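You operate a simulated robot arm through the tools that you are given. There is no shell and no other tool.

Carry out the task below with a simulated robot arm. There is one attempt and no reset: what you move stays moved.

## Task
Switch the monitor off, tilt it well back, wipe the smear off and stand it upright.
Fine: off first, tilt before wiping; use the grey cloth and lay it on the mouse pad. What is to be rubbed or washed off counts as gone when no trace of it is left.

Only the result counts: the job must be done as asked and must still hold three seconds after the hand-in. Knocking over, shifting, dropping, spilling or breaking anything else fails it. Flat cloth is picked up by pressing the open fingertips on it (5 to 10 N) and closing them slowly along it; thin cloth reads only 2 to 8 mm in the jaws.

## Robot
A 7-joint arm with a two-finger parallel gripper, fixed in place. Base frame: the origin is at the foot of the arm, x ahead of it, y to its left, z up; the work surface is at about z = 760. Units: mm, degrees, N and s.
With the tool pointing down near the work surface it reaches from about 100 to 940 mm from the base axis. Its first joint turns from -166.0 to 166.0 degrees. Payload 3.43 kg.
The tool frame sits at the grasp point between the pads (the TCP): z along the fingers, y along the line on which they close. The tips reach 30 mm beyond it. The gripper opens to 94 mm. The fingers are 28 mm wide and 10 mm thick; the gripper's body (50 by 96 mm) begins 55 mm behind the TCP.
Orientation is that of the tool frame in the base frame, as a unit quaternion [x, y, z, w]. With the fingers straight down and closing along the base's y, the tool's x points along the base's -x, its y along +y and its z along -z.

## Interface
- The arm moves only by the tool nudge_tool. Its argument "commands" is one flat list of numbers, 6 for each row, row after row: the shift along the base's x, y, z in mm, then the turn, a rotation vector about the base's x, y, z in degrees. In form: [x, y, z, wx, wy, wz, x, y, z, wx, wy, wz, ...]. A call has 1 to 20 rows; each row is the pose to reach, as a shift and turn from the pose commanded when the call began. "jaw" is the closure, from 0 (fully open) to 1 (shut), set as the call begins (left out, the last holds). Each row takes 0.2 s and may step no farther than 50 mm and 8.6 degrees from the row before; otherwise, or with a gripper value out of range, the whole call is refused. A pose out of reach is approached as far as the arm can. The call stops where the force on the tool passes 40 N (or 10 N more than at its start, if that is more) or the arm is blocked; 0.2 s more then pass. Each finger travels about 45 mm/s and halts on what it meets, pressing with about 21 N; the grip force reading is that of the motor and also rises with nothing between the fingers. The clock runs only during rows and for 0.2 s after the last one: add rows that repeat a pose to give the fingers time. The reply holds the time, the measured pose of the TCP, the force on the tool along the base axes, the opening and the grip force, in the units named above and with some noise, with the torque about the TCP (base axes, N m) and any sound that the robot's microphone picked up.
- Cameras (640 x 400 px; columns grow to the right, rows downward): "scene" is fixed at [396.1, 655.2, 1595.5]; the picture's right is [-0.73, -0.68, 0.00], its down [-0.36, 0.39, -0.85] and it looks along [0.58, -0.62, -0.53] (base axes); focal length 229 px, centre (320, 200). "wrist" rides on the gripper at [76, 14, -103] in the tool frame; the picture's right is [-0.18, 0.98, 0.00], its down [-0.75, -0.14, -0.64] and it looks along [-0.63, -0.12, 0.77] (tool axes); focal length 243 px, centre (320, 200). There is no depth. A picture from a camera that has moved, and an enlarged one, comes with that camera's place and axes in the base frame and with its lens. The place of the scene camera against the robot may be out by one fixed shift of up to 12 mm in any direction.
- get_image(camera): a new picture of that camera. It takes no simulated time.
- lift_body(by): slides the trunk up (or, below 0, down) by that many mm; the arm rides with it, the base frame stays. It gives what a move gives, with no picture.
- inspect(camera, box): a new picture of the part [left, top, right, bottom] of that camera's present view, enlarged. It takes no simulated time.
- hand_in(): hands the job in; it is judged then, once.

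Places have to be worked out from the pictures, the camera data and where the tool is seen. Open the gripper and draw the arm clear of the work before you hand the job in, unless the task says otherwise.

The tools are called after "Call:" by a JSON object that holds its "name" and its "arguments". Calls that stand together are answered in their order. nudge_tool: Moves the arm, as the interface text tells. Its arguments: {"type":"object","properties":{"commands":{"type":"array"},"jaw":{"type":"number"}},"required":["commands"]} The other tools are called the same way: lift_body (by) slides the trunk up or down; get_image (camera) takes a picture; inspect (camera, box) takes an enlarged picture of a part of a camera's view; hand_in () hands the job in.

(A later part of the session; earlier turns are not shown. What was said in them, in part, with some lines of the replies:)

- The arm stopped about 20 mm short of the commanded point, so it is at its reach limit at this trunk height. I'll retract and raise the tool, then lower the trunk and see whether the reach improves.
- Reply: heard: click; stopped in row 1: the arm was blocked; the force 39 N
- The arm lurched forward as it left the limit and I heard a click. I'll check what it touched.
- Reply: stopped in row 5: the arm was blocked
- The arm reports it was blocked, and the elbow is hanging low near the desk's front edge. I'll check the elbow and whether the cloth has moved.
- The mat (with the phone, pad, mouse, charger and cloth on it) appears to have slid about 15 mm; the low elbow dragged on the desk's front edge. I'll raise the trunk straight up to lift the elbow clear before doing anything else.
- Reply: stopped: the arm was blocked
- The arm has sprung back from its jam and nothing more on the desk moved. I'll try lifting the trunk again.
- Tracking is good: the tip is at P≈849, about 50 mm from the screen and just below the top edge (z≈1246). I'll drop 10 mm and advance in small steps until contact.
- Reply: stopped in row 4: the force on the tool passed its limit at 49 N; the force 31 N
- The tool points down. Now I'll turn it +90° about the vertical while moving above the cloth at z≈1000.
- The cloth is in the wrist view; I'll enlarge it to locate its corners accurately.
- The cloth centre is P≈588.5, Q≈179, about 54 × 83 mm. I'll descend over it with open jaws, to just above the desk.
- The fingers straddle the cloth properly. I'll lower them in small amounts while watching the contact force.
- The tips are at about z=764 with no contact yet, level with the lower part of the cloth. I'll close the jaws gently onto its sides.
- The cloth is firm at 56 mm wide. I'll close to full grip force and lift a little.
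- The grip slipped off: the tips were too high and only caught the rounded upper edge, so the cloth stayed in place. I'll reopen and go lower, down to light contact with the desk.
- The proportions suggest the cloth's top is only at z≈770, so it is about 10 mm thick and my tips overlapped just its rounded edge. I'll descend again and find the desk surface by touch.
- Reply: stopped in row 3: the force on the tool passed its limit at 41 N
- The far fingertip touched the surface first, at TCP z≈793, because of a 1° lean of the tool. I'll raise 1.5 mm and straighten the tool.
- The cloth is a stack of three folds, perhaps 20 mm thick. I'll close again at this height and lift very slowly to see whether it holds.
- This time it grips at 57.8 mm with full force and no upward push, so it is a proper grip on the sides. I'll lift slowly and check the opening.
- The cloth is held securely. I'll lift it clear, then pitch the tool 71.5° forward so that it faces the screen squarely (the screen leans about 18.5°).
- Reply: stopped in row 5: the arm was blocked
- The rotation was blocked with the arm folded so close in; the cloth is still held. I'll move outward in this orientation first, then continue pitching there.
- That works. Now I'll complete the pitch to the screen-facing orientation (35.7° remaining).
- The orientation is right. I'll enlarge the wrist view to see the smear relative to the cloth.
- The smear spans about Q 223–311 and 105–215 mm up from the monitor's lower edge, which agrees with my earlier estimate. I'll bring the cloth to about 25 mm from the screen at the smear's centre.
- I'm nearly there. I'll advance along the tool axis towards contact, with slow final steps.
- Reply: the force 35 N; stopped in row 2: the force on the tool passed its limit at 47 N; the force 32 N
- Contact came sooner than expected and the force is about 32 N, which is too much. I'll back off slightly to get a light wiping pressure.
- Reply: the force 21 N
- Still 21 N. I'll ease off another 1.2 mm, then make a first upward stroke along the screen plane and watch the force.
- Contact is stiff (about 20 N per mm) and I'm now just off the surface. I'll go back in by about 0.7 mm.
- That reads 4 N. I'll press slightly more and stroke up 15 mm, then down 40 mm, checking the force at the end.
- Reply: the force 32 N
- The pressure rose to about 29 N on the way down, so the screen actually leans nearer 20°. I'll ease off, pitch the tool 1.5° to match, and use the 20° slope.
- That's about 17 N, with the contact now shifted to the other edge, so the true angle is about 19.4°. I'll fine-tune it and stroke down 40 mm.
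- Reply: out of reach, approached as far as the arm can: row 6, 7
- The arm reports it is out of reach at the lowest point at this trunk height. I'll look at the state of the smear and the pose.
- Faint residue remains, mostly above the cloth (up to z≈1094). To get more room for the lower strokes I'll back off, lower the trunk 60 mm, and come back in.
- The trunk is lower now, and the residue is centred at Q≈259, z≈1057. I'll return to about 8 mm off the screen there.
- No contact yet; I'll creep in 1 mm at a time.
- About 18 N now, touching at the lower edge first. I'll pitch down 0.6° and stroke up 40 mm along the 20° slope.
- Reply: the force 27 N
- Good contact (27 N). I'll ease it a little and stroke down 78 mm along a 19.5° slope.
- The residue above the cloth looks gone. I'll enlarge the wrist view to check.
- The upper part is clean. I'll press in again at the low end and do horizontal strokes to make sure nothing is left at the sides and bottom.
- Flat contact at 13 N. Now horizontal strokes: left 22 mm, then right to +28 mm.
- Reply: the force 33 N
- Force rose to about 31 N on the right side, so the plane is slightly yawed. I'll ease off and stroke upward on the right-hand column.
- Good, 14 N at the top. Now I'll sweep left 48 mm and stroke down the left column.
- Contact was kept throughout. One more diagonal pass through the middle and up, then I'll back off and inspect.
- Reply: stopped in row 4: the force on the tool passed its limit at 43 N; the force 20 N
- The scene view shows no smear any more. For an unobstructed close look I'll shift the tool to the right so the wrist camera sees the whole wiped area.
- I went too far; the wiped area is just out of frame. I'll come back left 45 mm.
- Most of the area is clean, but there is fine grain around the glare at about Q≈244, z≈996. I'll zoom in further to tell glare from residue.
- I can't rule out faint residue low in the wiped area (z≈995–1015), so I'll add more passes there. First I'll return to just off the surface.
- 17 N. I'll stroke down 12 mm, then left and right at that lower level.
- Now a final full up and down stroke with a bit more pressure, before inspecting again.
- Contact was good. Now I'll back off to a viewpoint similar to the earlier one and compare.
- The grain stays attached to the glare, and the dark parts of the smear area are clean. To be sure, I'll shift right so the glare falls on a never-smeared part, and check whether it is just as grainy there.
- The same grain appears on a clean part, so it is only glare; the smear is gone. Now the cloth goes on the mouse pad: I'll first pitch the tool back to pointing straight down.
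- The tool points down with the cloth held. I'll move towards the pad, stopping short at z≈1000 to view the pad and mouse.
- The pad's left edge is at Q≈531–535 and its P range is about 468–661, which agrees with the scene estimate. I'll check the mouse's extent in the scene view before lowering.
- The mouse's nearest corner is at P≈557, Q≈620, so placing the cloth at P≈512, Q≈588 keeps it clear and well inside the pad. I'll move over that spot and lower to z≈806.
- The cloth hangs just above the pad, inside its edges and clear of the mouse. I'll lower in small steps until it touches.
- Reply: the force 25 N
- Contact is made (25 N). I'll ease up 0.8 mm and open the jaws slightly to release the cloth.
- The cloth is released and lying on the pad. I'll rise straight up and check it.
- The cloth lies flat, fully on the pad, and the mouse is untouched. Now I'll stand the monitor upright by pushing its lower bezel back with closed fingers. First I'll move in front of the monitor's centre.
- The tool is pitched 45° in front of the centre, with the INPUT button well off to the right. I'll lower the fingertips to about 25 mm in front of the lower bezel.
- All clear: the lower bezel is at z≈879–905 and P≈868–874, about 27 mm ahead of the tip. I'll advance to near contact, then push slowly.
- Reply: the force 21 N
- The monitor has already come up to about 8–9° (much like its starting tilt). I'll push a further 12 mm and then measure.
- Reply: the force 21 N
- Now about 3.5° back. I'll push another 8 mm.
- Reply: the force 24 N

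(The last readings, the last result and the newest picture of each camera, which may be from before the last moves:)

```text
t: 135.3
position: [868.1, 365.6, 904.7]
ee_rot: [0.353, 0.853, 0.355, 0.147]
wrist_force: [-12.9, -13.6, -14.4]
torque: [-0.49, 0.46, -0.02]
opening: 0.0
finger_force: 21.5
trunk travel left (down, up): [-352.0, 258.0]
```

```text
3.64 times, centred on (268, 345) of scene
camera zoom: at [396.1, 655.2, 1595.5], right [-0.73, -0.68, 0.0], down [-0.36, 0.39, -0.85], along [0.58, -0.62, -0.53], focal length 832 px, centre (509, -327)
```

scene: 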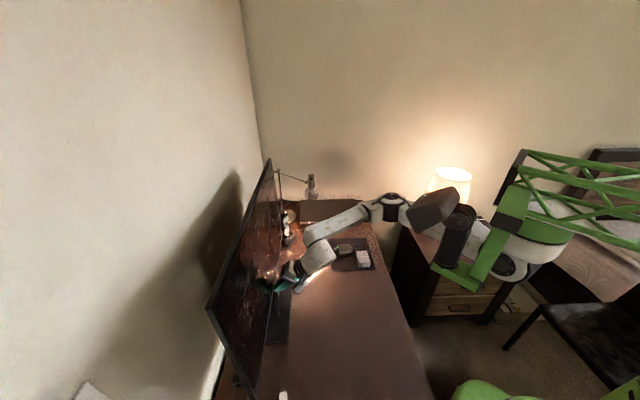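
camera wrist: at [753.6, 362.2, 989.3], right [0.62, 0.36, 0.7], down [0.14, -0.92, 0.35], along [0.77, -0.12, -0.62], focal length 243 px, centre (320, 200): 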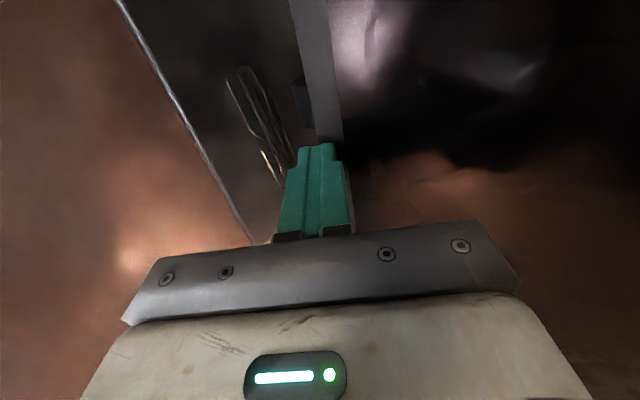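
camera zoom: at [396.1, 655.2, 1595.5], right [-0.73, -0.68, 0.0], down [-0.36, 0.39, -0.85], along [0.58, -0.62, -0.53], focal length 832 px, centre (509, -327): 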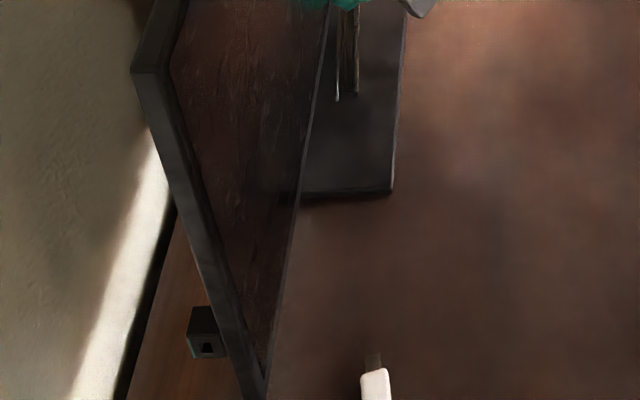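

By the scene camera's vertical vanishing point, the monitor is now within about 1.5° of vertical, possibly slightly forward. I'll back the fingers off and measure again without contact.

Call:
{"name": "nudge_tool", "arguments": {"commands": [-3, -3, -1, 0, 0, 0, -10, -10, -1, 0, 0, 0, -25, -25, 0, 0, 0, 0, -45, -45, 10, 0, 0, 0, -65, -65, 35, 0, 0, 0, -85, -85, 65, 0, 0, 0, -105, -105, 100, 0, 0, 0, -125, -125, 135, 0, 0, 0, -125, -125, 135, 0, 0, 0]}}

Call:
{"name": "inspect", "arguments": {"camera": "scene", "box": [240, 150, 336, 210]}}

Call:
{"name": "inspect", "arguments": {"camera": "scene", "box": [240, 200, 336, 260]}}

Call:
{"name": "inspect", "arguments": {"camera": "scene", "box": [192, 300, 352, 400]}}

```text
t: 137.3
position: [740.8, 239.7, 1041.8]
ee_rot: [0.352, 0.853, 0.356, 0.147]
wrist_force: [0.5, 0.3, 0.1]
torque: [-0.02, -0.01, 0.03]
opening: 0.0
finger_force: 21.2
trunk travel left (down, up): [-352.0, 258.0]
```

```text
6.67 times, centred on (288, 180) of scene
camera zoom: at [396.1, 655.2, 1595.5], right [-0.73, -0.68, 0.0], down [-0.36, 0.39, -0.85], along [0.58, -0.62, -0.53], focal length 1525 px, centre (533, 333)
```

zoom: 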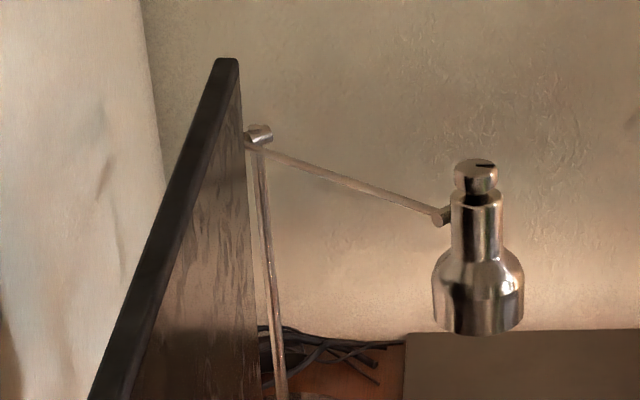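

```text
6.67 times, centred on (288, 230) of scene
camera zoom: at [396.1, 655.2, 1595.5], right [-0.73, -0.68, 0.0], down [-0.36, 0.39, -0.85], along [0.58, -0.62, -0.53], focal length 1525 px, centre (533, 0)
```

zoom: 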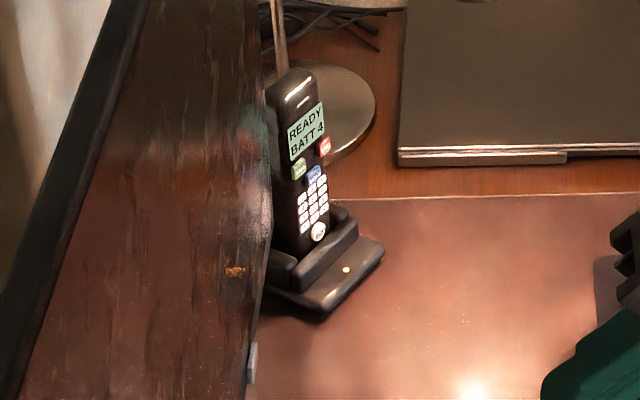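

```text
4.00 times, centred on (272, 350) of scene
camera zoom: at [396.1, 655.2, 1595.5], right [-0.73, -0.68, 0.0], down [-0.36, 0.39, -0.85], along [0.58, -0.62, -0.53], focal length 915 px, centre (512, -400)
```

zoom: 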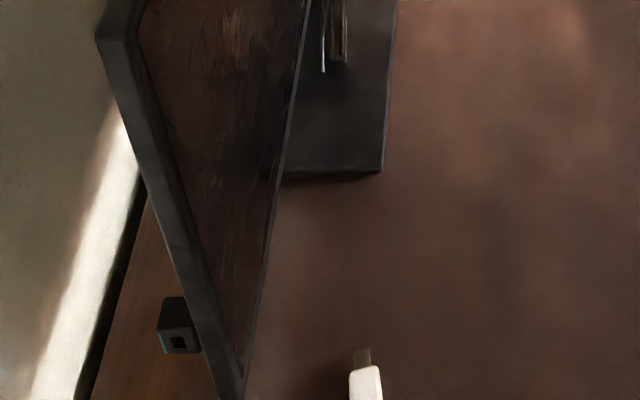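

Measured without contact it leans forward by roughly 1.5–2.5°. I'll correct that with a small push at the top: raise the trunk and bring the tip in front of the top centre.

Call:
{"name": "lift_body", "arguments": {"by": 150}}

Call:
{"name": "nudge_tool", "arguments": {"commands": [15, 15, 12, 0, 0, 0, 35, 35, 24, 0, 0, 0, 60, 60, 36, 0, 0, 0, 80, 80, 44, 0, 0, 0, 95, 95, 47, 0, 0, 0, 104, 104, 47, 0, 0, 0, 104, 104, 47, 0, 0, 0]}}

Call:
{"name": "get_image", "arguments": {"camera": "wrist"}}

Call:
{"name": "get_image", "arguments": {"camera": "scene"}}

```text
t: 139.1
position: [741.2, 240.0, 1191.6]
ee_rot: [0.353, 0.853, 0.355, 0.147]
wrist_force: [0.3, 0.2, 0.5]
torque: [0.05, 0.01, -0.01]
opening: 0.0
finger_force: 20.8
trunk travel left (down, up): [-502.0, 108.0]
```

```text
t: 140.7
position: [845.7, 345.9, 1238.2]
ee_rot: [0.353, 0.853, 0.355, 0.147]
wrist_force: [0.3, 0.3, 0.2]
torque: [-0.03, -0.01, 0.0]
opening: 0.0
finger_force: 21.8
trunk travel left (down, up): [-502.0, 108.0]
```

```text
taken
camera wrist: at [745.8, 356.1, 1322.3], right [0.62, 0.36, 0.7], down [0.14, -0.93, 0.35], along [0.77, -0.12, -0.62], focal length 243 px, centre (320, 200)
```

wrist: 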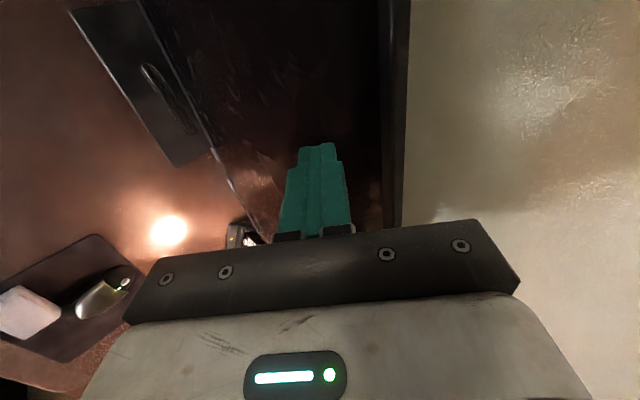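

```text
taken
```

scene: 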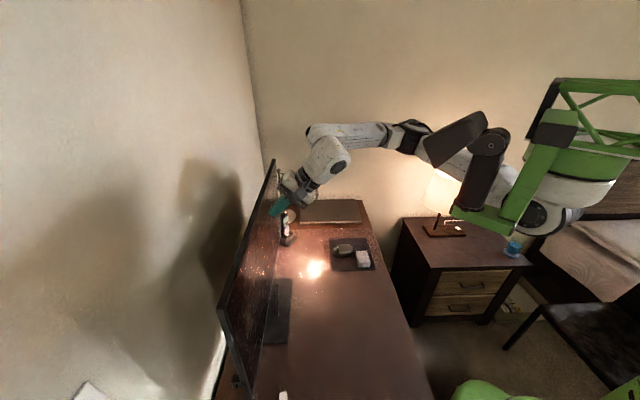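

The tip corner is at P≈871, z≈1224. I'll creep in to find the contact, which also measures the lean accurately (the bottom was last at P≈900).

Call:
{"name": "nudge_tool", "arguments": {"commands": [5, 5, 0, 0, 0, 0, 9, 9, 0, 0, 0, 0, 11, 11, 0, 0, 0, 0, 11, 11, 0, 0, 0, 0]}}

Call:
{"name": "nudge_tool", "arguments": {"commands": [1.4, 1.4, 0, 0, 0, 0, 1.4, 1.4, 0, 0, 0, 0]}}

Call:
{"name": "nudge_tool", "arguments": {"commands": [1.4, 1.4, 0, 0, 0, 0, 1.4, 1.4, 0, 0, 0, 0]}}

```text
t: 141.7
position: [856.3, 356.4, 1237.1]
ee_rot: [0.352, 0.853, 0.355, 0.147]
wrist_force: [0.8, 0.6, 0.3]
torque: [0.0, 0.0, 0.02]
opening: 0.0
finger_force: 21.0
trunk travel left (down, up): [-502.0, 108.0]
```

```text
t: 142.3
position: [859.6, 358.6, 1238.7]
ee_rot: [0.352, 0.853, 0.355, 0.147]
wrist_force: [0.1, -0.1, 0.3]
torque: [-0.01, 0.01, -0.03]
opening: 0.0
finger_force: 20.7
trunk travel left (down, up): [-502.0, 108.0]
```

```text
t: 142.9
position: [858.9, 358.9, 1237.9]
ee_rot: [0.353, 0.853, 0.355, 0.147]
wrist_force: [-6.7, -7.3, 3.3]
torque: [-0.06, 0.07, -0.04]
opening: 0.1
finger_force: 21.1
trunk travel left (down, up): [-502.0, 108.0]
```

Contact at the top is at P≈889.5 against 900.5 at the bottom, so it leans forward by about 1.9°. I'll push the top back 7 mm, which should make it vertical.

Call:
{"name": "nudge_tool", "arguments": {"commands": [1.3, 1.3, 0, 0, 0, 0, 2.6, 2.6, 0, 0, 0, 0, 3.9, 3.9, 0, 0, 0, 0, 5, 5, 0, 0, 0, 0, 5, 5, 0, 0, 0, 0]}}

Call:
{"name": "nudge_tool", "arguments": {"commands": [-3, -3, 0, 0, 0, 0, -12, -12, 1, 0, 0, 0, -30, -30, 2, 0, 0, 0, -55, -55, 4, 0, 0, 0, -85, -85, 4, 0, 0, 0, -115, -115, 4, 0, 0, 0, -115, -115, 4, 0, 0, 0]}}

Call:
{"name": "inspect", "arguments": {"camera": "scene", "box": [240, 150, 336, 210]}}

Call:
{"name": "inspect", "arguments": {"camera": "scene", "box": [240, 200, 336, 260]}}

Call:
{"name": "inspect", "arguments": {"camera": "scene", "box": [192, 300, 352, 400]}}

```text
t: 144.1
position: [865.0, 363.8, 1239.2]
ee_rot: [0.352, 0.853, 0.356, 0.146]
wrist_force: [-7.7, -6.3, 4.3]
torque: [0.01, 0.05, -0.04]
opening: 0.2
finger_force: 20.9
trunk travel left (down, up): [-502.0, 108.0]
```

```text
t: 145.7
position: [749.8, 247.3, 1241.9]
ee_rot: [0.353, 0.853, 0.355, 0.146]
wrist_force: [-0.2, -0.2, -0.5]
torque: [0.0, -0.03, 0.0]
opening: 0.0
finger_force: 21.0
trunk travel left (down, up): [-502.0, 108.0]
```

```text
6.67 times, centred on (288, 180) of scene
camera zoom: at [396.1, 655.2, 1595.5], right [-0.73, -0.68, 0.0], down [-0.36, 0.39, -0.85], along [0.58, -0.62, -0.53], focal length 1525 px, centre (533, 333)
```

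zoom: 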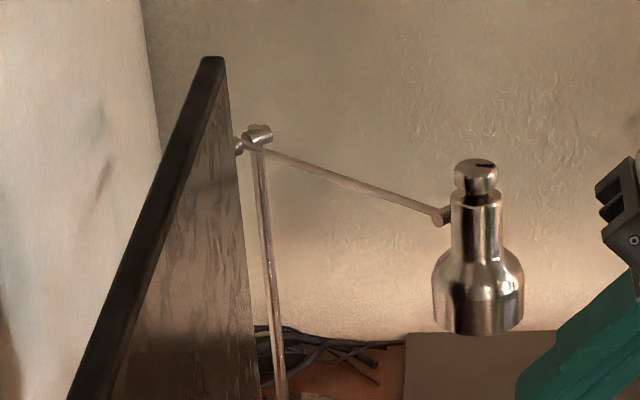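

```text
6.67 times, centred on (288, 230) of scene
camera zoom: at [396.1, 655.2, 1595.5], right [-0.73, -0.68, 0.0], down [-0.36, 0.39, -0.85], along [0.58, -0.62, -0.53], focal length 1525 px, centre (533, 0)
```

zoom: 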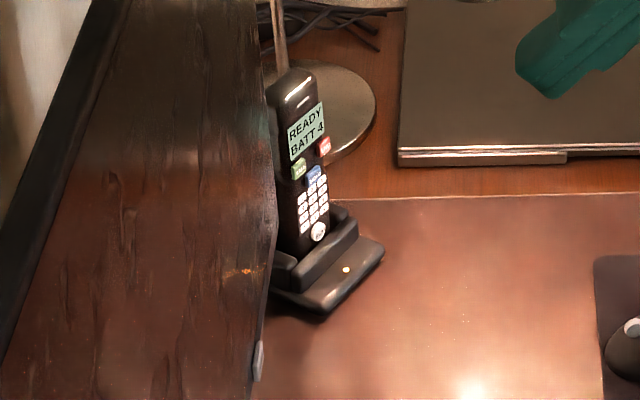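

```text
4.00 times, centred on (272, 350) of scene
camera zoom: at [396.1, 655.2, 1595.5], right [-0.73, -0.68, 0.0], down [-0.36, 0.39, -0.85], along [0.58, -0.62, -0.53], focal length 915 px, centre (512, -400)
```

zoom: 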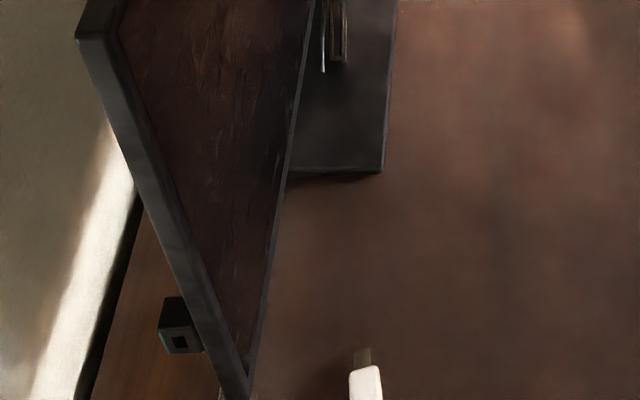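

The right edge now lines up with the vertical to within about 0.5°, so the monitor is upright. What remains is the desk mat, which slid about 17 mm early on with the things on it. I'll try to drag it gently back with light fingertip pressure; first I'll return to tool-down with a lower trunk.

Call:
{"name": "nudge_tool", "arguments": {"commands": [-5, -5, 0, -5.3, 5.3, 0, -10, -10, 0, -10.6, 10.6, 0, -15, -15, 0, -15.9, 15.9, 0, -20, -20, 0, -21.2, 21.2, 0, -25, -25, 0, -26.5, 26.5, 0, -30, -30, 0, -31.8, 31.8, 0, -30, -30, 0, -31.8, 31.8, 0]}}

Call:
{"name": "lift_body", "arguments": {"by": -90}}

Call:
{"name": "get_image", "arguments": {"camera": "scene"}}

Call:
{"name": "get_image", "arguments": {"camera": "wrist"}}

```text
t: 147.3
position: [718.7, 219.4, 1242.7]
ee_rot: [0.382, 0.924, 0.002, 0.0]
wrist_force: [-1.8, -0.4, 0.1]
torque: [-0.03, 0.02, -0.04]
opening: 0.0
finger_force: 21.5
trunk travel left (down, up): [-502.0, 108.0]
```

```text
t: 148.5
position: [718.2, 218.9, 1153.0]
ee_rot: [0.382, 0.924, 0.002, 0.0]
wrist_force: [1.2, -0.1, -0.3]
torque: [0.01, -0.04, 0.02]
opening: 0.0
finger_force: 21.3
trunk travel left (down, up): [-412.0, 198.0]
```

```text
taken
```

scene: 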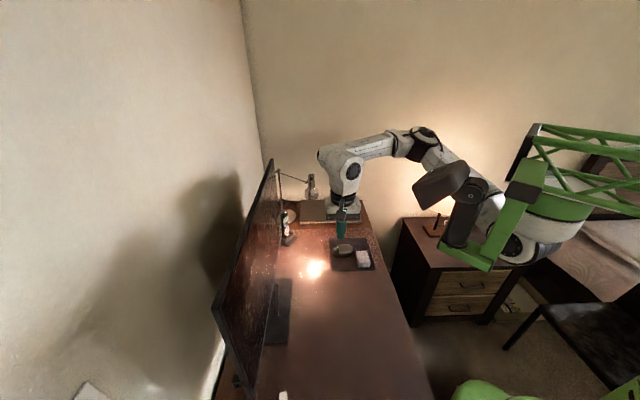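

```text
taken
camera wrist: at [673.2, 283.3, 1256.8], right [0.82, 0.57, 0.0], down [0.43, -0.63, 0.64], along [0.36, -0.53, -0.77], focal length 243 px, centre (320, 200)
```

wrist: 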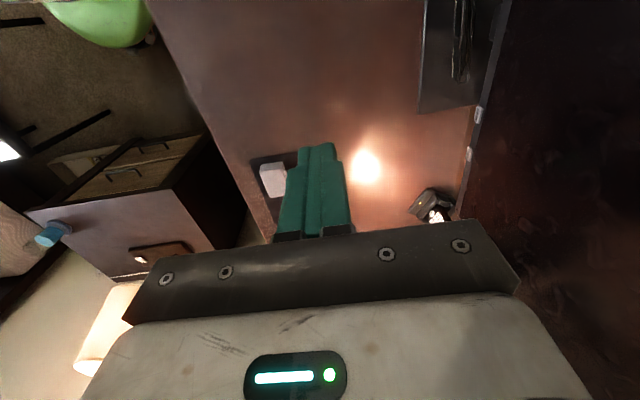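

The arm is above a free central area of the mat. I'll descend there to just above the surface.

Call:
{"name": "nudge_tool", "arguments": {"commands": [0, 0, -35, 0, 0, 0, 0, 0, -75, 0, 0, 0, 0, 0, -115, 0, 0, 0, 0, 0, -155, 0, 0, 0, 0, 0, -195, 0, 0, 0, 0, 0, -235, 0, 0, 0, 0, 0, -275, 0, 0, 0, 0, 0, -310, 0, 0, 0, 0, 0, -335, 0, 0, 0, 0, 0, -350, 0, 0, 0, 0, 0, -350, 0, 0, 0]}}

Call:
{"name": "nudge_tool", "arguments": {"commands": [0, 0, -2, 0, 0, 0, 0, 0, -4, 0, 0, 0, 0, 0, -6, 0, 0, 0, 0, 0, -7, 0, 0, 0, 0, 0, -7, 0, 0, 0]}}

Call:
{"name": "inspect", "arguments": {"camera": "scene", "box": [240, 200, 336, 260]}}

Call:
{"name": "inspect", "arguments": {"camera": "scene", "box": [260, 190, 420, 290]}}

```text
t: 150.9
position: [718.5, 219.6, 802.3]
ee_rot: [0.382, 0.924, 0.002, 0.0]
wrist_force: [-0.5, -0.5, -0.2]
torque: [-0.02, -0.01, 0.0]
opening: 0.0
finger_force: 21.6
trunk travel left (down, up): [-412.0, 198.0]
```

```text
t: 152.1
position: [717.7, 218.6, 794.7]
ee_rot: [0.382, 0.924, 0.002, 0.0]
wrist_force: [-0.1, -0.2, -0.2]
torque: [-0.03, -0.02, -0.01]
opening: 0.0
finger_force: 21.5
trunk travel left (down, up): [-412.0, 198.0]
```

```text
6.67 times, centred on (288, 230) of scene
camera zoom: at [396.1, 655.2, 1595.5], right [-0.73, -0.68, 0.0], down [-0.36, 0.39, -0.85], along [0.58, -0.62, -0.53], focal length 1525 px, centre (533, 0)
```

zoom: 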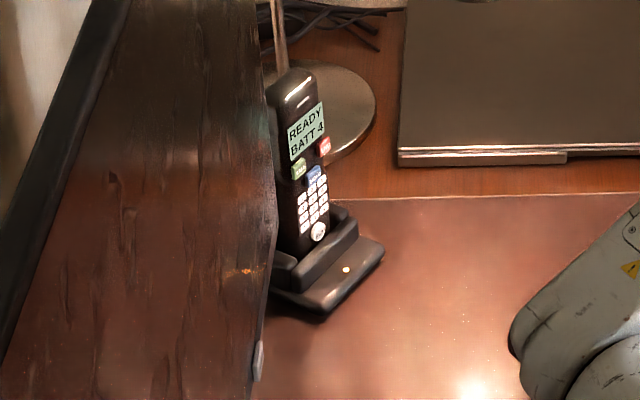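

```text
4.00 times, centred on (340, 240) of scene
camera zoom: at [396.1, 655.2, 1595.5], right [-0.73, -0.68, 0.0], down [-0.36, 0.39, -0.85], along [0.58, -0.62, -0.53], focal length 915 px, centre (240, 40)
```

zoom: 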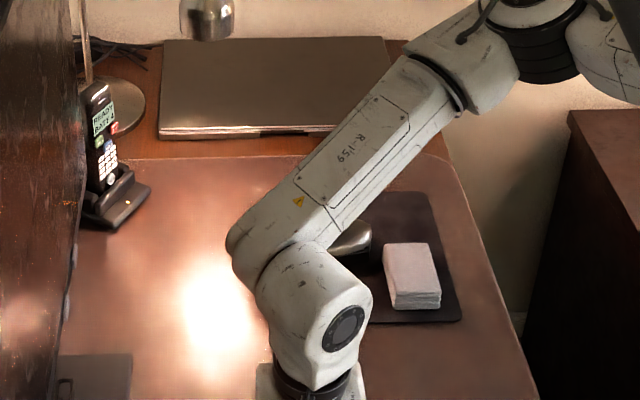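

No contact yet. The phone-cradle LED at (346, 269) in this view should return to about (338, 255). I'll lower 1 mm at a time.

Call:
{"name": "nudge_tool", "arguments": {"commands": [0, 0, -1, 0, 0, 0, 0, 0, -1, 0, 0, 0]}}

Call:
{"name": "nudge_tool", "arguments": {"commands": [0, 0, -1, 0, 0, 0, 0, 0, -1, 0, 0, 0]}}

```text
t: 152.7
position: [717.2, 218.5, 794.1]
ee_rot: [0.382, 0.924, 0.002, -0.001]
wrist_force: [0.0, 0.3, 0.6]
torque: [0.0, 0.02, 0.0]
opening: 0.1
finger_force: 20.9
trunk travel left (down, up): [-412.0, 198.0]
```

```text
t: 153.3
position: [719.0, 217.7, 792.8]
ee_rot: [0.382, 0.924, 0.002, 0.0]
wrist_force: [0.1, 0.2, -0.2]
torque: [-0.03, 0.02, 0.0]
opening: 0.0
finger_force: 21.1
trunk travel left (down, up): [-412.0, 198.0]
```

Call:
{"name": "nudge_tool", "arguments": {"commands": [0, 0, -1, 0, 0, 0, 0, 0, -1, 0, 0, 0]}}

Call:
{"name": "nudge_tool", "arguments": {"commands": [0, 0, -0.6, 0, 0, 0, 0, 0, -0.6, 0, 0, 0]}}

```text
t: 153.9
position: [718.5, 218.0, 793.5]
ee_rot: [0.382, 0.924, 0.002, 0.0]
wrist_force: [-0.5, -1.4, 0.9]
torque: [-0.02, -0.02, -0.04]
opening: 0.0
finger_force: 21.5
trunk travel left (down, up): [-412.0, 198.0]
```

```text
t: 154.5
position: [717.5, 218.8, 792.7]
ee_rot: [0.382, 0.924, 0.001, 0.0]
wrist_force: [-2.7, -1.6, 4.3]
torque: [-0.08, 0.05, -0.07]
opening: 0.0
finger_force: 20.6
trunk travel left (down, up): [-412.0, 198.0]
```

Contact at 4 N. I'll press to roughly 12–15 N and make a short 6 mm test drag in the restoring direction.

Call:
{"name": "nudge_tool", "arguments": {"commands": [0, 0, -0.5, 0, 0, 0, 0, 0, -0.5, 0, 0, 0]}}

Call:
{"name": "nudge_tool", "arguments": {"commands": [1.5, -0.4, 0, 0, 0, 0, 3, -0.9, 0, 0, 0, 0, 4.5, -1.3, 0, 0, 0, 0, 5.8, -1.7, 0, 0, 0, 0]}}

Call:
{"name": "inspect", "arguments": {"camera": "scene", "box": [240, 200, 336, 260]}}

```text
t: 155.1
position: [718.5, 219.1, 793.2]
ee_rot: [0.382, 0.924, 0.003, 0.0]
wrist_force: [-2.8, -2.5, 18.5]
torque: [-0.17, 0.09, 0.11]
opening: 0.0
finger_force: 21.0
trunk travel left (down, up): [-412.0, 198.0]
```

```text
t: 156.1
position: [723.5, 218.2, 793.6]
ee_rot: [0.382, 0.924, 0.004, 0.0]
wrist_force: [-13.9, 3.8, 36.2]
torque: [-0.21, 0.14, 0.04]
opening: 0.1
finger_force: 21.5
trunk travel left (down, up): [-412.0, 198.0]
```

```text
6.67 times, centred on (288, 230) of scene
camera zoom: at [396.1, 655.2, 1595.5], right [-0.73, -0.68, 0.0], down [-0.36, 0.39, -0.85], along [0.58, -0.62, -0.53], focal length 1525 px, centre (533, 0)
```

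zoom: 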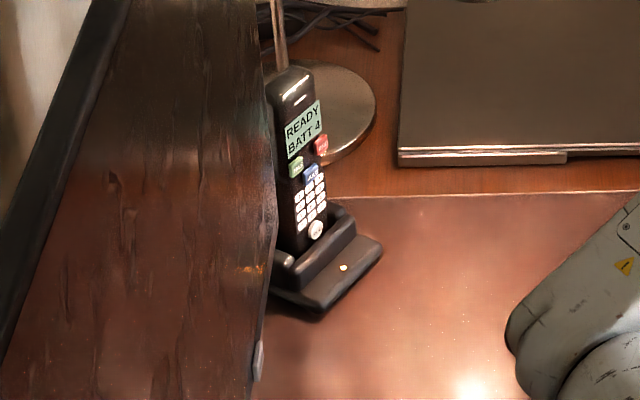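

It works: the cradle LED moved to about (343.5, 267), so the mat follows the fingertip. I'll ease the pressure slightly and continue another 7 mm.

Call:
{"name": "nudge_tool", "arguments": {"commands": [0.3, -0.1, 0.4, 0, 0, 0, 1.8, -0.8, 0.4, 0, 0, 0, 3.4, -1.5, 0.4, 0, 0, 0, 5, -2.2, 0.4, 0, 0, 0, 6.5, -2.9, 0.4, 0, 0, 0]}}

Call:
{"name": "inspect", "arguments": {"camera": "scene", "box": [240, 200, 336, 260]}}

Call:
{"name": "inspect", "arguments": {"camera": "scene", "box": [240, 300, 400, 400]}}

```text
t: 157.3
position: [730.1, 215.2, 792.4]
ee_rot: [0.382, 0.924, 0.003, -0.001]
wrist_force: [-10.7, 9.4, 22.9]
torque: [0.05, 0.21, -0.05]
opening: 0.0
finger_force: 21.0
trunk travel left (down, up): [-412.0, 198.0]
```

```text
6.67 times, centred on (288, 230) of scene
camera zoom: at [396.1, 655.2, 1595.5], right [-0.73, -0.68, 0.0], down [-0.36, 0.39, -0.85], along [0.58, -0.62, -0.53], focal length 1525 px, centre (533, 0)
```

zoom: 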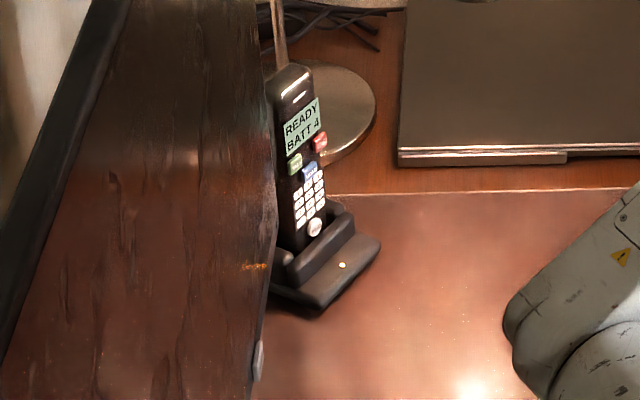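

```text
4.00 times, centred on (320, 350) of scene
camera zoom: at [396.1, 655.2, 1595.5], right [-0.73, -0.68, 0.0], down [-0.36, 0.39, -0.85], along [0.58, -0.62, -0.53], focal length 915 px, centre (320, -400)
```

zoom: 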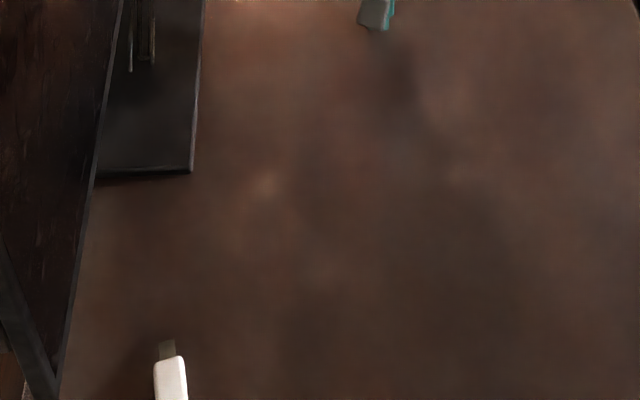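

Progress: the charger tip moved from (170, 350) to (167, 340), against an original position of about (160, 325). I'll continue another 9 mm.

Call:
{"name": "nudge_tool", "arguments": {"commands": [1.5, -0.8, 0, 0, 0, 0, 3, -1.6, 0, 0, 0, 0, 4.5, -2.4, 0, 0, 0, 0, 6, -3.2, 0, 0, 0, 0, 7.5, -4, 0, 0, 0, 0, 8.5, -4.5, 0, 0, 0, 0]}}

Call:
{"name": "inspect", "arguments": {"camera": "scene", "box": [240, 200, 336, 260]}}

Call:
{"name": "inspect", "arguments": {"camera": "scene", "box": [240, 300, 400, 400]}}

Call:
{"name": "inspect", "arguments": {"camera": "scene", "box": [260, 190, 420, 290]}}

```text
t: 158.7
position: [739.8, 208.8, 792.5]
ee_rot: [0.381, 0.924, 0.002, 0.001]
wrist_force: [-9.7, 0.0, 12.6]
torque: [0.05, 0.38, 0.04]
opening: 0.2
finger_force: 21.1
trunk travel left (down, up): [-412.0, 198.0]
```

```text
6.67 times, centred on (288, 230) of scene
camera zoom: at [396.1, 655.2, 1595.5], right [-0.73, -0.68, 0.0], down [-0.36, 0.39, -0.85], along [0.58, -0.62, -0.53], focal length 1525 px, centre (533, 0)
```

zoom: 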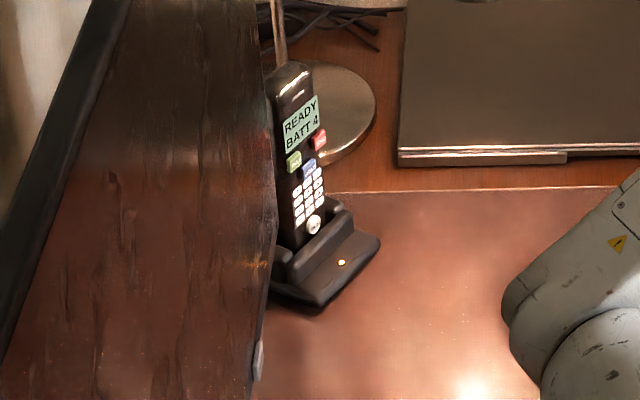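

```text
4.00 times, centred on (320, 350) of scene
camera zoom: at [396.1, 655.2, 1595.5], right [-0.73, -0.68, 0.0], down [-0.36, 0.39, -0.85], along [0.58, -0.62, -0.53], focal length 915 px, centre (320, -400)
```

zoom: 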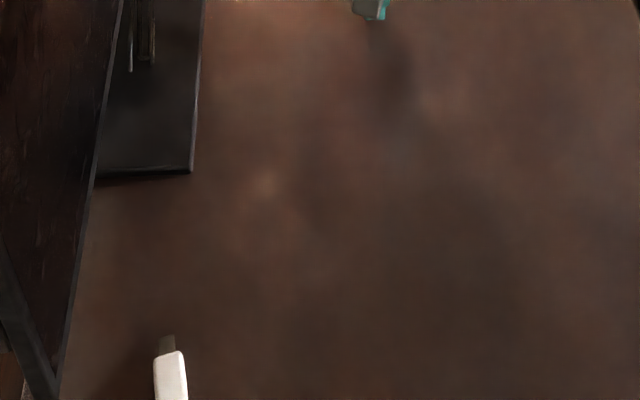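

```text
4.00 times, centred on (340, 240) of scene
camera zoom: at [396.1, 655.2, 1595.5], right [-0.73, -0.68, 0.0], down [-0.36, 0.39, -0.85], along [0.58, -0.62, -0.53], focal length 915 px, centre (240, 40)
```

zoom: 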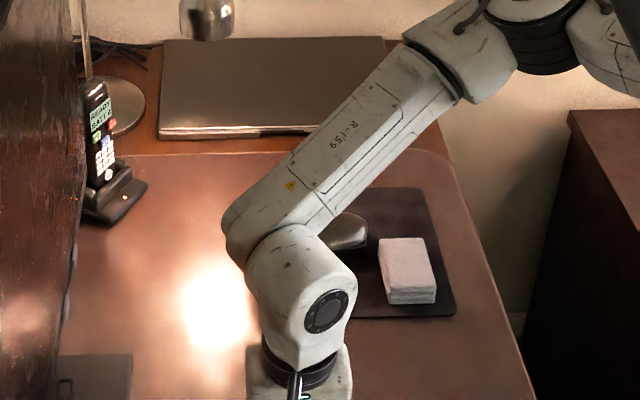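

About 60% restored (pad corner (456, 316), originally (452, 313)). I'll press a touch more and drag another 6–7 mm.

Call:
{"name": "nudge_tool", "arguments": {"commands": [0.2, 0, -0.4, 0, 0, 0, 1.7, -0.6, -0.4, 0, 0, 0, 3.2, -1.2, -0.4, 0, 0, 0, 4.7, -1.8, -0.4, 0, 0, 0, 6.2, -2.4, -0.4, 0, 0, 0]}}

Call:
{"name": "inspect", "arguments": {"camera": "scene", "box": [240, 200, 336, 260]}}

Call:
{"name": "inspect", "arguments": {"camera": "scene", "box": [240, 300, 400, 400]}}

Call:
{"name": "inspect", "arguments": {"camera": "scene", "box": [260, 190, 420, 290]}}

```text
t: 159.9
position: [745.5, 207.3, 794.1]
ee_rot: [0.382, 0.924, 0.003, 0.0]
wrist_force: [-5.9, 2.7, 10.2]
torque: [-0.04, 0.13, -0.03]
opening: 0.0
finger_force: 20.8
trunk travel left (down, up): [-412.0, 198.0]
```

```text
6.67 times, centred on (288, 230) of scene
camera zoom: at [396.1, 655.2, 1595.5], right [-0.73, -0.68, 0.0], down [-0.36, 0.39, -0.85], along [0.58, -0.62, -0.53], focal length 1525 px, centre (533, 0)
```

zoom: 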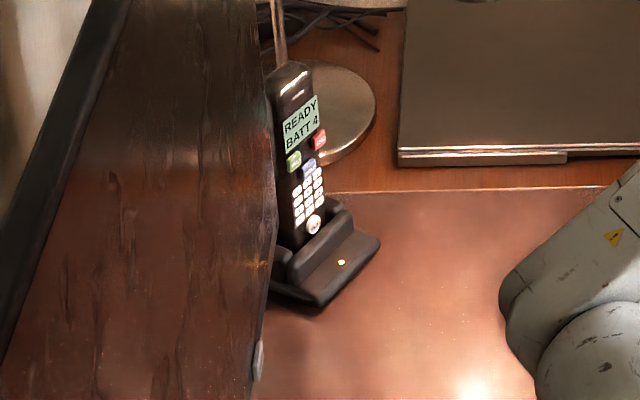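

```text
4.00 times, centred on (320, 350) of scene
camera zoom: at [396.1, 655.2, 1595.5], right [-0.73, -0.68, 0.0], down [-0.36, 0.39, -0.85], along [0.58, -0.62, -0.53], focal length 915 px, centre (320, -400)
```

zoom: 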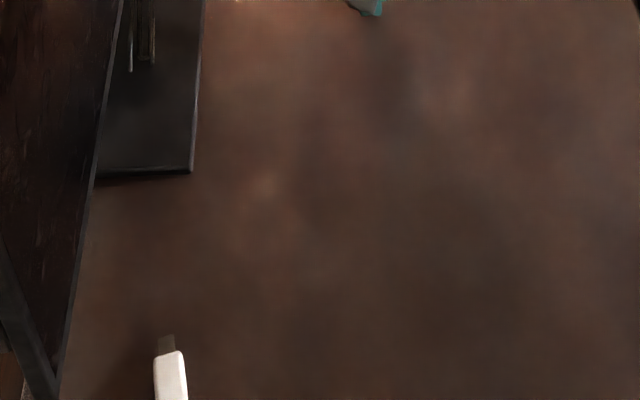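

```text
4.00 times, centred on (340, 240) of scene
camera zoom: at [396.1, 655.2, 1595.5], right [-0.73, -0.68, 0.0], down [-0.36, 0.39, -0.85], along [0.58, -0.62, -0.53], focal length 915 px, centre (240, 40)
```

zoom: 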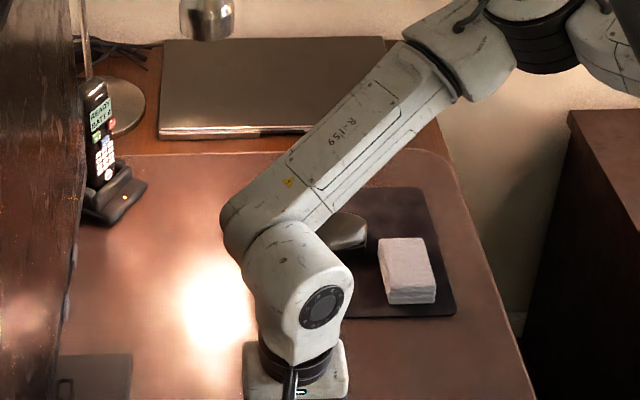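

The finger slipped at only 10 N. I'll press harder (about 25 N) and drag another 7 mm.

Call:
{"name": "nudge_tool", "arguments": {"commands": [0, 0, -0.5, 0, 0, 0, 0, 0, -0.9, 0, 0, 0, 0, 0, -0.9, 0, 0, 0]}}

Call:
{"name": "nudge_tool", "arguments": {"commands": [1.5, -0.6, 0, 0, 0, 0, 3, -1.2, 0, 0, 0, 0, 4.5, -1.8, 0, 0, 0, 0, 6, -2.4, 0, 0, 0, 0, 7, -2.8, 0, 0, 0, 0]}}

Call:
{"name": "inspect", "arguments": {"camera": "scene", "box": [240, 200, 336, 260]}}

Call:
{"name": "inspect", "arguments": {"camera": "scene", "box": [240, 300, 400, 400]}}

Call:
{"name": "inspect", "arguments": {"camera": "scene", "box": [260, 190, 420, 290]}}

```text
t: 160.7
position: [746.3, 207.4, 792.6]
ee_rot: [0.383, 0.924, 0.003, 0.0]
wrist_force: [-9.6, 0.5, 25.9]
torque: [-0.16, 0.22, -0.04]
opening: 0.1
finger_force: 20.9
trunk travel left (down, up): [-412.0, 198.0]
```

```text
t: 161.9
position: [752.2, 204.9, 791.5]
ee_rot: [0.383, 0.924, 0.004, 0.001]
wrist_force: [-11.1, 8.4, 33.6]
torque: [-0.01, 0.17, 0.09]
opening: 0.1
finger_force: 20.3
trunk travel left (down, up): [-412.0, 198.0]
```

```text
6.67 times, centred on (288, 230) of scene
camera zoom: at [396.1, 655.2, 1595.5], right [-0.73, -0.68, 0.0], down [-0.36, 0.39, -0.85], along [0.58, -0.62, -0.53], focal length 1525 px, centre (533, 0)
```

zoom: 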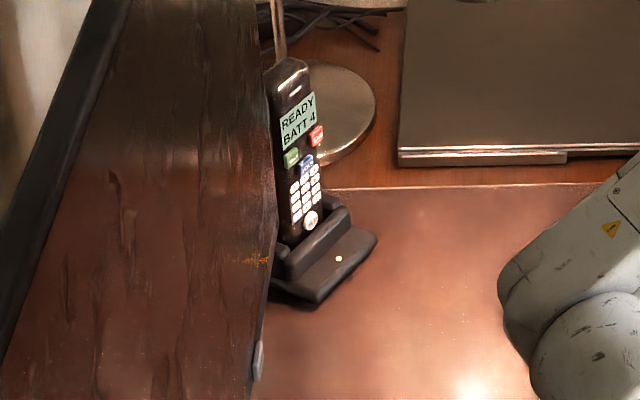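

```text
4.00 times, centred on (320, 350) of scene
camera zoom: at [396.1, 655.2, 1595.5], right [-0.73, -0.68, 0.0], down [-0.36, 0.39, -0.85], along [0.58, -0.62, -0.53], focal length 915 px, centre (320, -400)
```

zoom: 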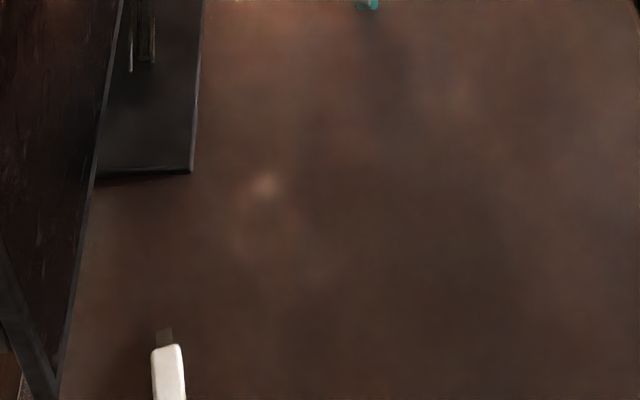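

```text
4.00 times, centred on (340, 240) of scene
camera zoom: at [396.1, 655.2, 1595.5], right [-0.73, -0.68, 0.0], down [-0.36, 0.39, -0.85], along [0.58, -0.62, -0.53], focal length 915 px, centre (240, 40)
```

zoom: 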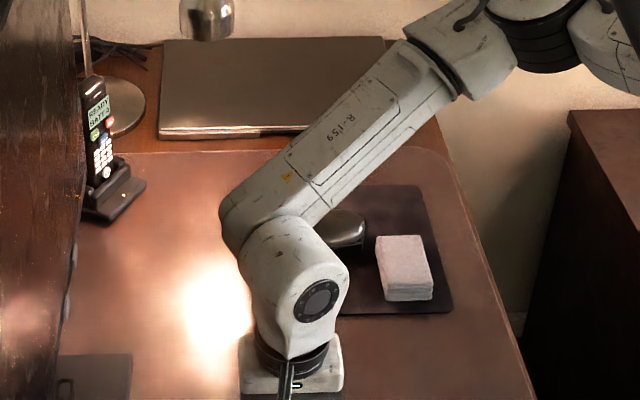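

The pad corner is back at its original place, and the phone and charger are within 3–4 mm of theirs. I'll lift off straight up and check everything.

Call:
{"name": "nudge_tool", "arguments": {"commands": [0, 0, 1, 0, 0, 0, 0, 0, 3, 0, 0, 0, 0, 0, 10, 0, 0, 0, 0, 0, 30, 0, 0, 0, 0, 0, 65, 0, 0, 0, 0, 0, 105, 0, 0, 0, 0, 0, 145, 0, 0, 0, 0, 0, 185, 0, 0, 0, 0, 0, 225, 0, 0, 0, 0, 0, 265, 0, 0, 0, 0, 0, 305, 0, 0, 0, 0, 0, 345, 0, 0, 0, 0, 0, 345, 0, 0, 0]}}

Call:
{"name": "get_image", "arguments": {"camera": "scene"}}

Call:
{"name": "get_image", "arguments": {"camera": "wrist"}}

```text
t: 164.7
position: [754.8, 205.8, 1136.4]
ee_rot: [0.382, 0.924, 0.002, 0.001]
wrist_force: [-0.8, 0.3, 1.0]
torque: [0.01, 0.02, 0.0]
opening: 0.0
finger_force: 20.8
trunk travel left (down, up): [-412.0, 198.0]
```

```text
taken
```

scene: 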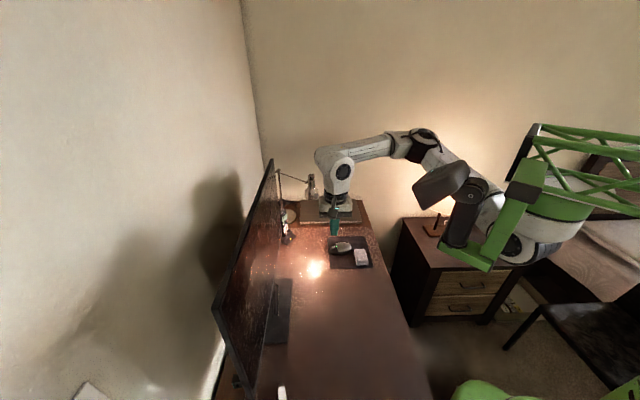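

```text
taken
camera wrist: at [708.7, 270.4, 1240.2], right [0.82, 0.57, 0.0], down [0.43, -0.63, 0.64], along [0.36, -0.53, -0.77], focal length 243 px, centre (320, 200)
```

wrist: 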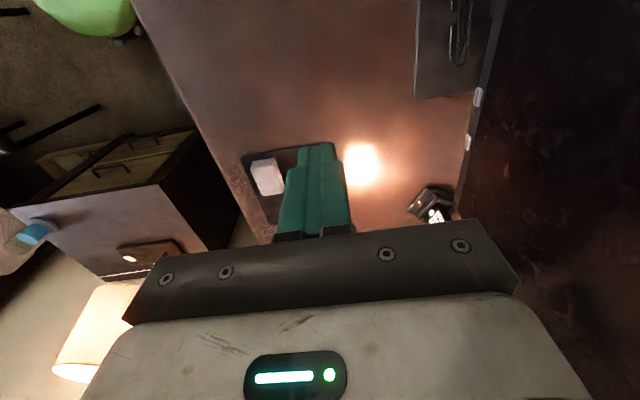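

Everything is in place. I'll open the gripper, raise the trunk to draw the arm clear, and take a last close look at the screen.

Call:
{"name": "nudge_tool", "arguments": {"commands": [-20, -20, 20, 0, 0, 0, -45, -45, 40, 0, 0, 0, -70, -70, 60, 0, 0, 0, -95, -95, 80, 0, 0, 0, -115, -115, 100, 0, 0, 0, -115, -115, 110, 0, 0, 0], "jaw": 0}}

Call:
{"name": "lift_body", "arguments": {"by": 160}}

Call:
{"name": "inspect", "arguments": {"camera": "scene", "box": [216, 230, 312, 290]}}

Call:
{"name": "get_image", "arguments": {"camera": "wrist"}}

Call:
{"name": "get_image", "arguments": {"camera": "scene"}}

```text
t: 166.1
position: [638.3, 90.4, 1246.6]
ee_rot: [0.382, 0.924, 0.002, -0.001]
wrist_force: [-0.3, -1.0, -0.1]
torque: [0.0, 0.02, 0.02]
opening: 93.9
finger_force: 0.1
trunk travel left (down, up): [-412.0, 198.0]
```

```text
t: 167.9
position: [638.0, 90.0, 1405.6]
ee_rot: [0.382, 0.924, 0.001, 0.001]
wrist_force: [0.2, 0.5, 0.3]
torque: [0.01, -0.02, -0.01]
opening: 94.1
finger_force: 0.1
trunk travel left (down, up): [-572.0, 38.0]
```

```text
6.67 times, centred on (264, 260) of scene
camera zoom: at [396.1, 655.2, 1595.5], right [-0.73, -0.68, 0.0], down [-0.36, 0.39, -0.85], along [0.58, -0.62, -0.53], focal length 1525 px, centre (693, -200)
```

zoom: 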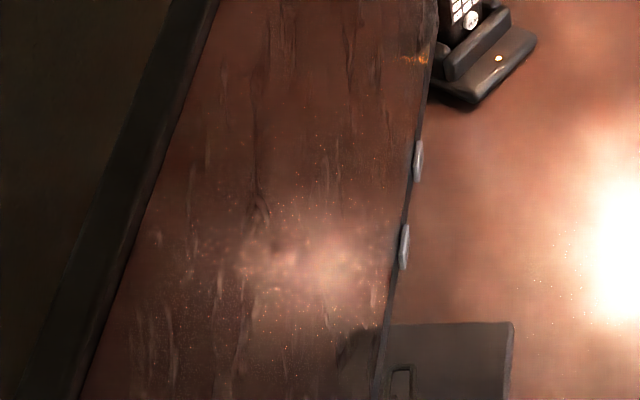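

```text
taken
camera wrist: at [593.3, 154.6, 1509.8], right [0.82, 0.57, 0.0], down [0.43, -0.63, 0.64], along [0.36, -0.53, -0.77], focal length 243 px, centre (320, 200)
```

wrist: 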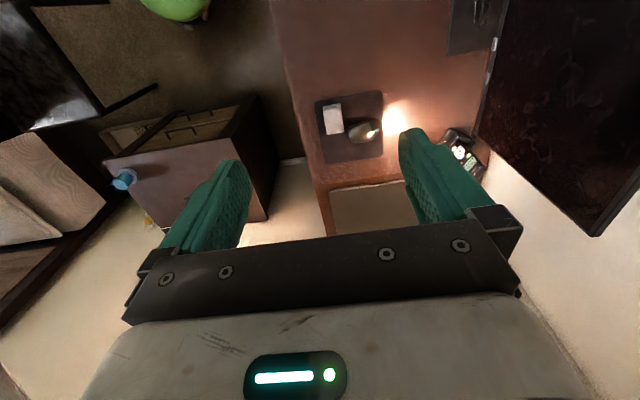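

```text
taken
```

scene: 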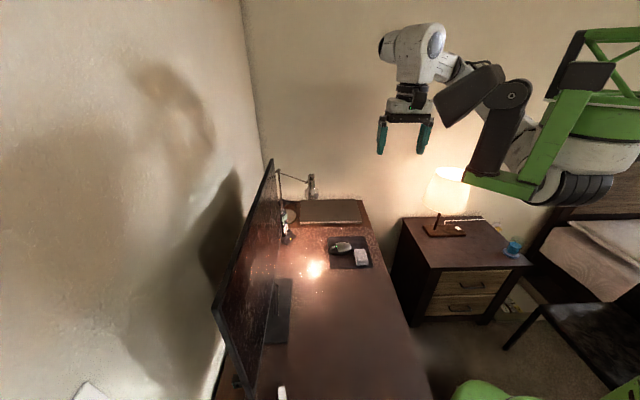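

In the scene view the lamp's reflection covers the wiped spot. For certainty I'll turn the wrist to the earlier frontal viewing pose and look at the screen once more.

Call:
{"name": "nudge_tool", "arguments": {"commands": [0, 0, -5, 0, 0, -8.2, 0, 0, -10, 0, 0, -16.4, 0, 0, -15, 0, 0, -24.5, 0, 0, -20, 0, 0, -32.7, 0, 0, -25, 0, 0, -40.9, 0, 0, -30, 0, 0, -49.1, 0, 0, -35, 0, 0, -57.3, 0, 0, -40, 0, 0, -65.5, 0, 0, -45, 0, 0, -73.6, 0, 0, -50, 0, 0, -81.8, 0, 0, -55, 0, 0, -90, 0, 0, -55, 0, 0, -90]}}

Call:
{"name": "nudge_tool", "arguments": {"commands": [6, -2, -8, 5.8, -5.8, 0, 12, -4, -16, 11.6, -11.6, 0, 18, -6, -24, 17.4, -17.4, 0, 24, -8, -32, 23.2, -23.2, 0, 30, -10, -40, 29, -29, 0, 36, -12, -48, 34.8, -34.8, 0, 42, -14, -56, 40.6, -40.6, 0, 48, -14, -64, 46.4, -46.4, 0, 54, -14, -72, 52.2, -52.2, 0, 60, -14, -80, 58, -58, 0, 60, -14, -80, 63.64, -63.64, 0, 60, -14, -80, 63.64, -63.64, 0]}}

Call:
{"name": "get_image", "arguments": {"camera": "wrist"}}

Call:
{"name": "get_image", "arguments": {"camera": "scene"}}

```text
t: 170.6
position: [637.7, 90.7, 1351.5]
ee_rot: [0.924, 0.382, 0.0, 0.001]
wrist_force: [0.1, 0.1, -0.3]
torque: [-0.01, -0.04, -0.02]
opening: 93.8
finger_force: 0.1
trunk travel left (down, up): [-572.0, 38.0]
```

```text
t: 173.2
position: [698.5, 76.5, 1271.4]
ee_rot: [0.652, 0.27, 0.655, -0.27]
wrist_force: [-0.8, 0.3, -0.3]
torque: [-0.02, 0.02, 0.0]
opening: 93.9
finger_force: 0.1
trunk travel left (down, up): [-572.0, 38.0]
```

```text
taken
camera wrist: at [634.2, -4.8, 1348.3], right [0.69, -0.7, -0.18], down [-0.55, -0.35, -0.76], along [0.46, 0.62, -0.63], focal length 243 px, centre (320, 200)
```

wrist: 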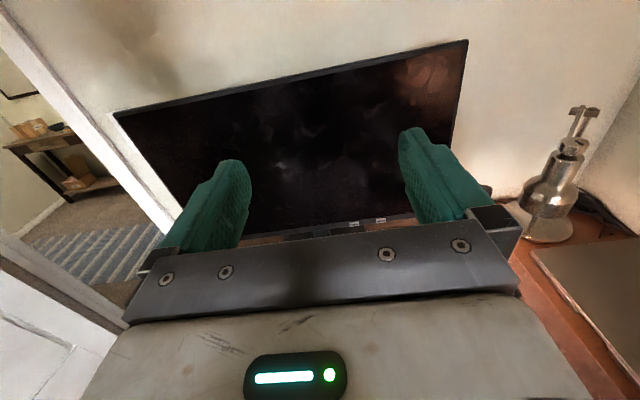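

```text
taken
```

scene: 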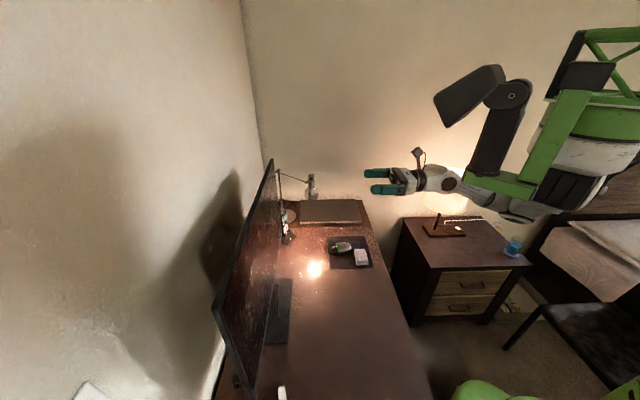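

The frontal view is clear. I'll enlarge the area where the smear was (around image (260, 180)).

Call:
{"name": "inspect", "arguments": {"camera": "wrist", "box": [200, 110, 400, 235]}}

Call:
{"name": "inspect", "arguments": {"camera": "wrist", "box": [230, 140, 326, 200]}}

Call:
{"name": "inspect", "arguments": {"camera": "scene", "box": [260, 190, 420, 290]}}

```text
3.20 times, centred on (300, 172) of wrist
camera zoom: at [634.2, -4.8, 1348.3], right [0.69, -0.7, -0.18], down [-0.55, -0.35, -0.76], along [0.46, 0.62, -0.63], focal length 776 px, centre (384, 288)
```

zoom: 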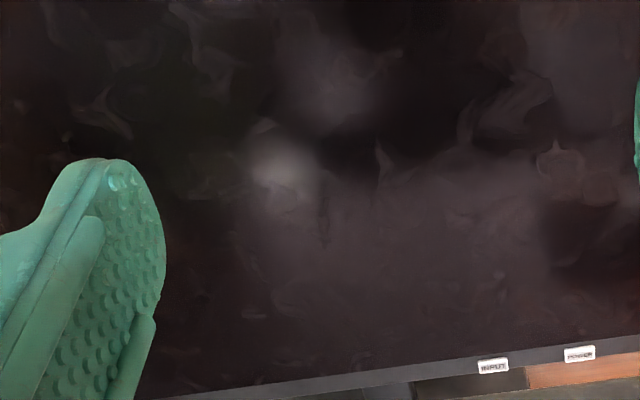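

```text
6.67 times, centred on (278, 170) of wrist
camera zoom: at [634.2, -4.8, 1348.3], right [0.69, -0.7, -0.18], down [-0.55, -0.35, -0.76], along [0.46, 0.62, -0.63], focal length 1618 px, centre (600, 400)
```

zoom: 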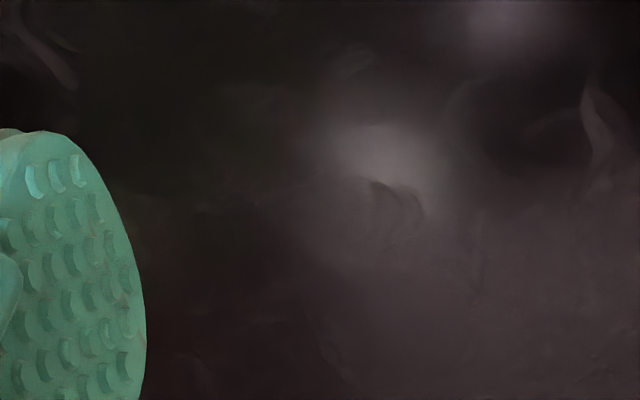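

```text
4.00 times, centred on (340, 240) of scene
camera zoom: at [396.1, 655.2, 1595.5], right [-0.73, -0.68, 0.0], down [-0.36, 0.39, -0.85], along [0.58, -0.62, -0.53], focal length 915 px, centre (240, 40)
```

zoom: 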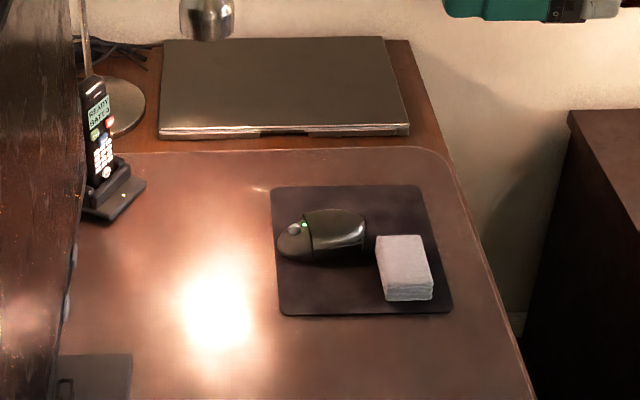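

There is no trace of the smear, the screen is dark and upright, the cloth lies fully on the pad, and the surrounding objects are back within a few mm of where they started. The gripper is open and the arm is clear, so I'm handing in.

Call:
{"name": "hand_in", "arguments": {}}

```text
The job is handed in.
```

I switched the monitor off first and tilted it back about 20°, as far as it would go. I then wiped the smear off with the grey cloth and stood the screen up again, to within about 1° of vertical. A close frontal look at the end showed no trace of the smear, and the cloth is lying fully on the mouse pad beside the mouse.

- **Mat shifted:** early on, the arm's elbow caught the desk mat and slid it about 17 mm. The mouse pad, mouse, phone and charger on it moved with it. I dragged the mat back with light fingertip pressure. The pad is back in its original place, and the phone and charger are within about 3–4 mm of theirs. The monitor stand, glasses, laptop and lamp did not appear to move.
- **Power press:** the button was pressed by the arm lurching forward near its reach limit, not by a controlled press. It clicked once, and the screen and its power light went off. The lurch also knocked the monitor from its starting lean to nearly vertical before I tilted it back.

The job is handed in, with the gripper open and the arm clear of the desk.
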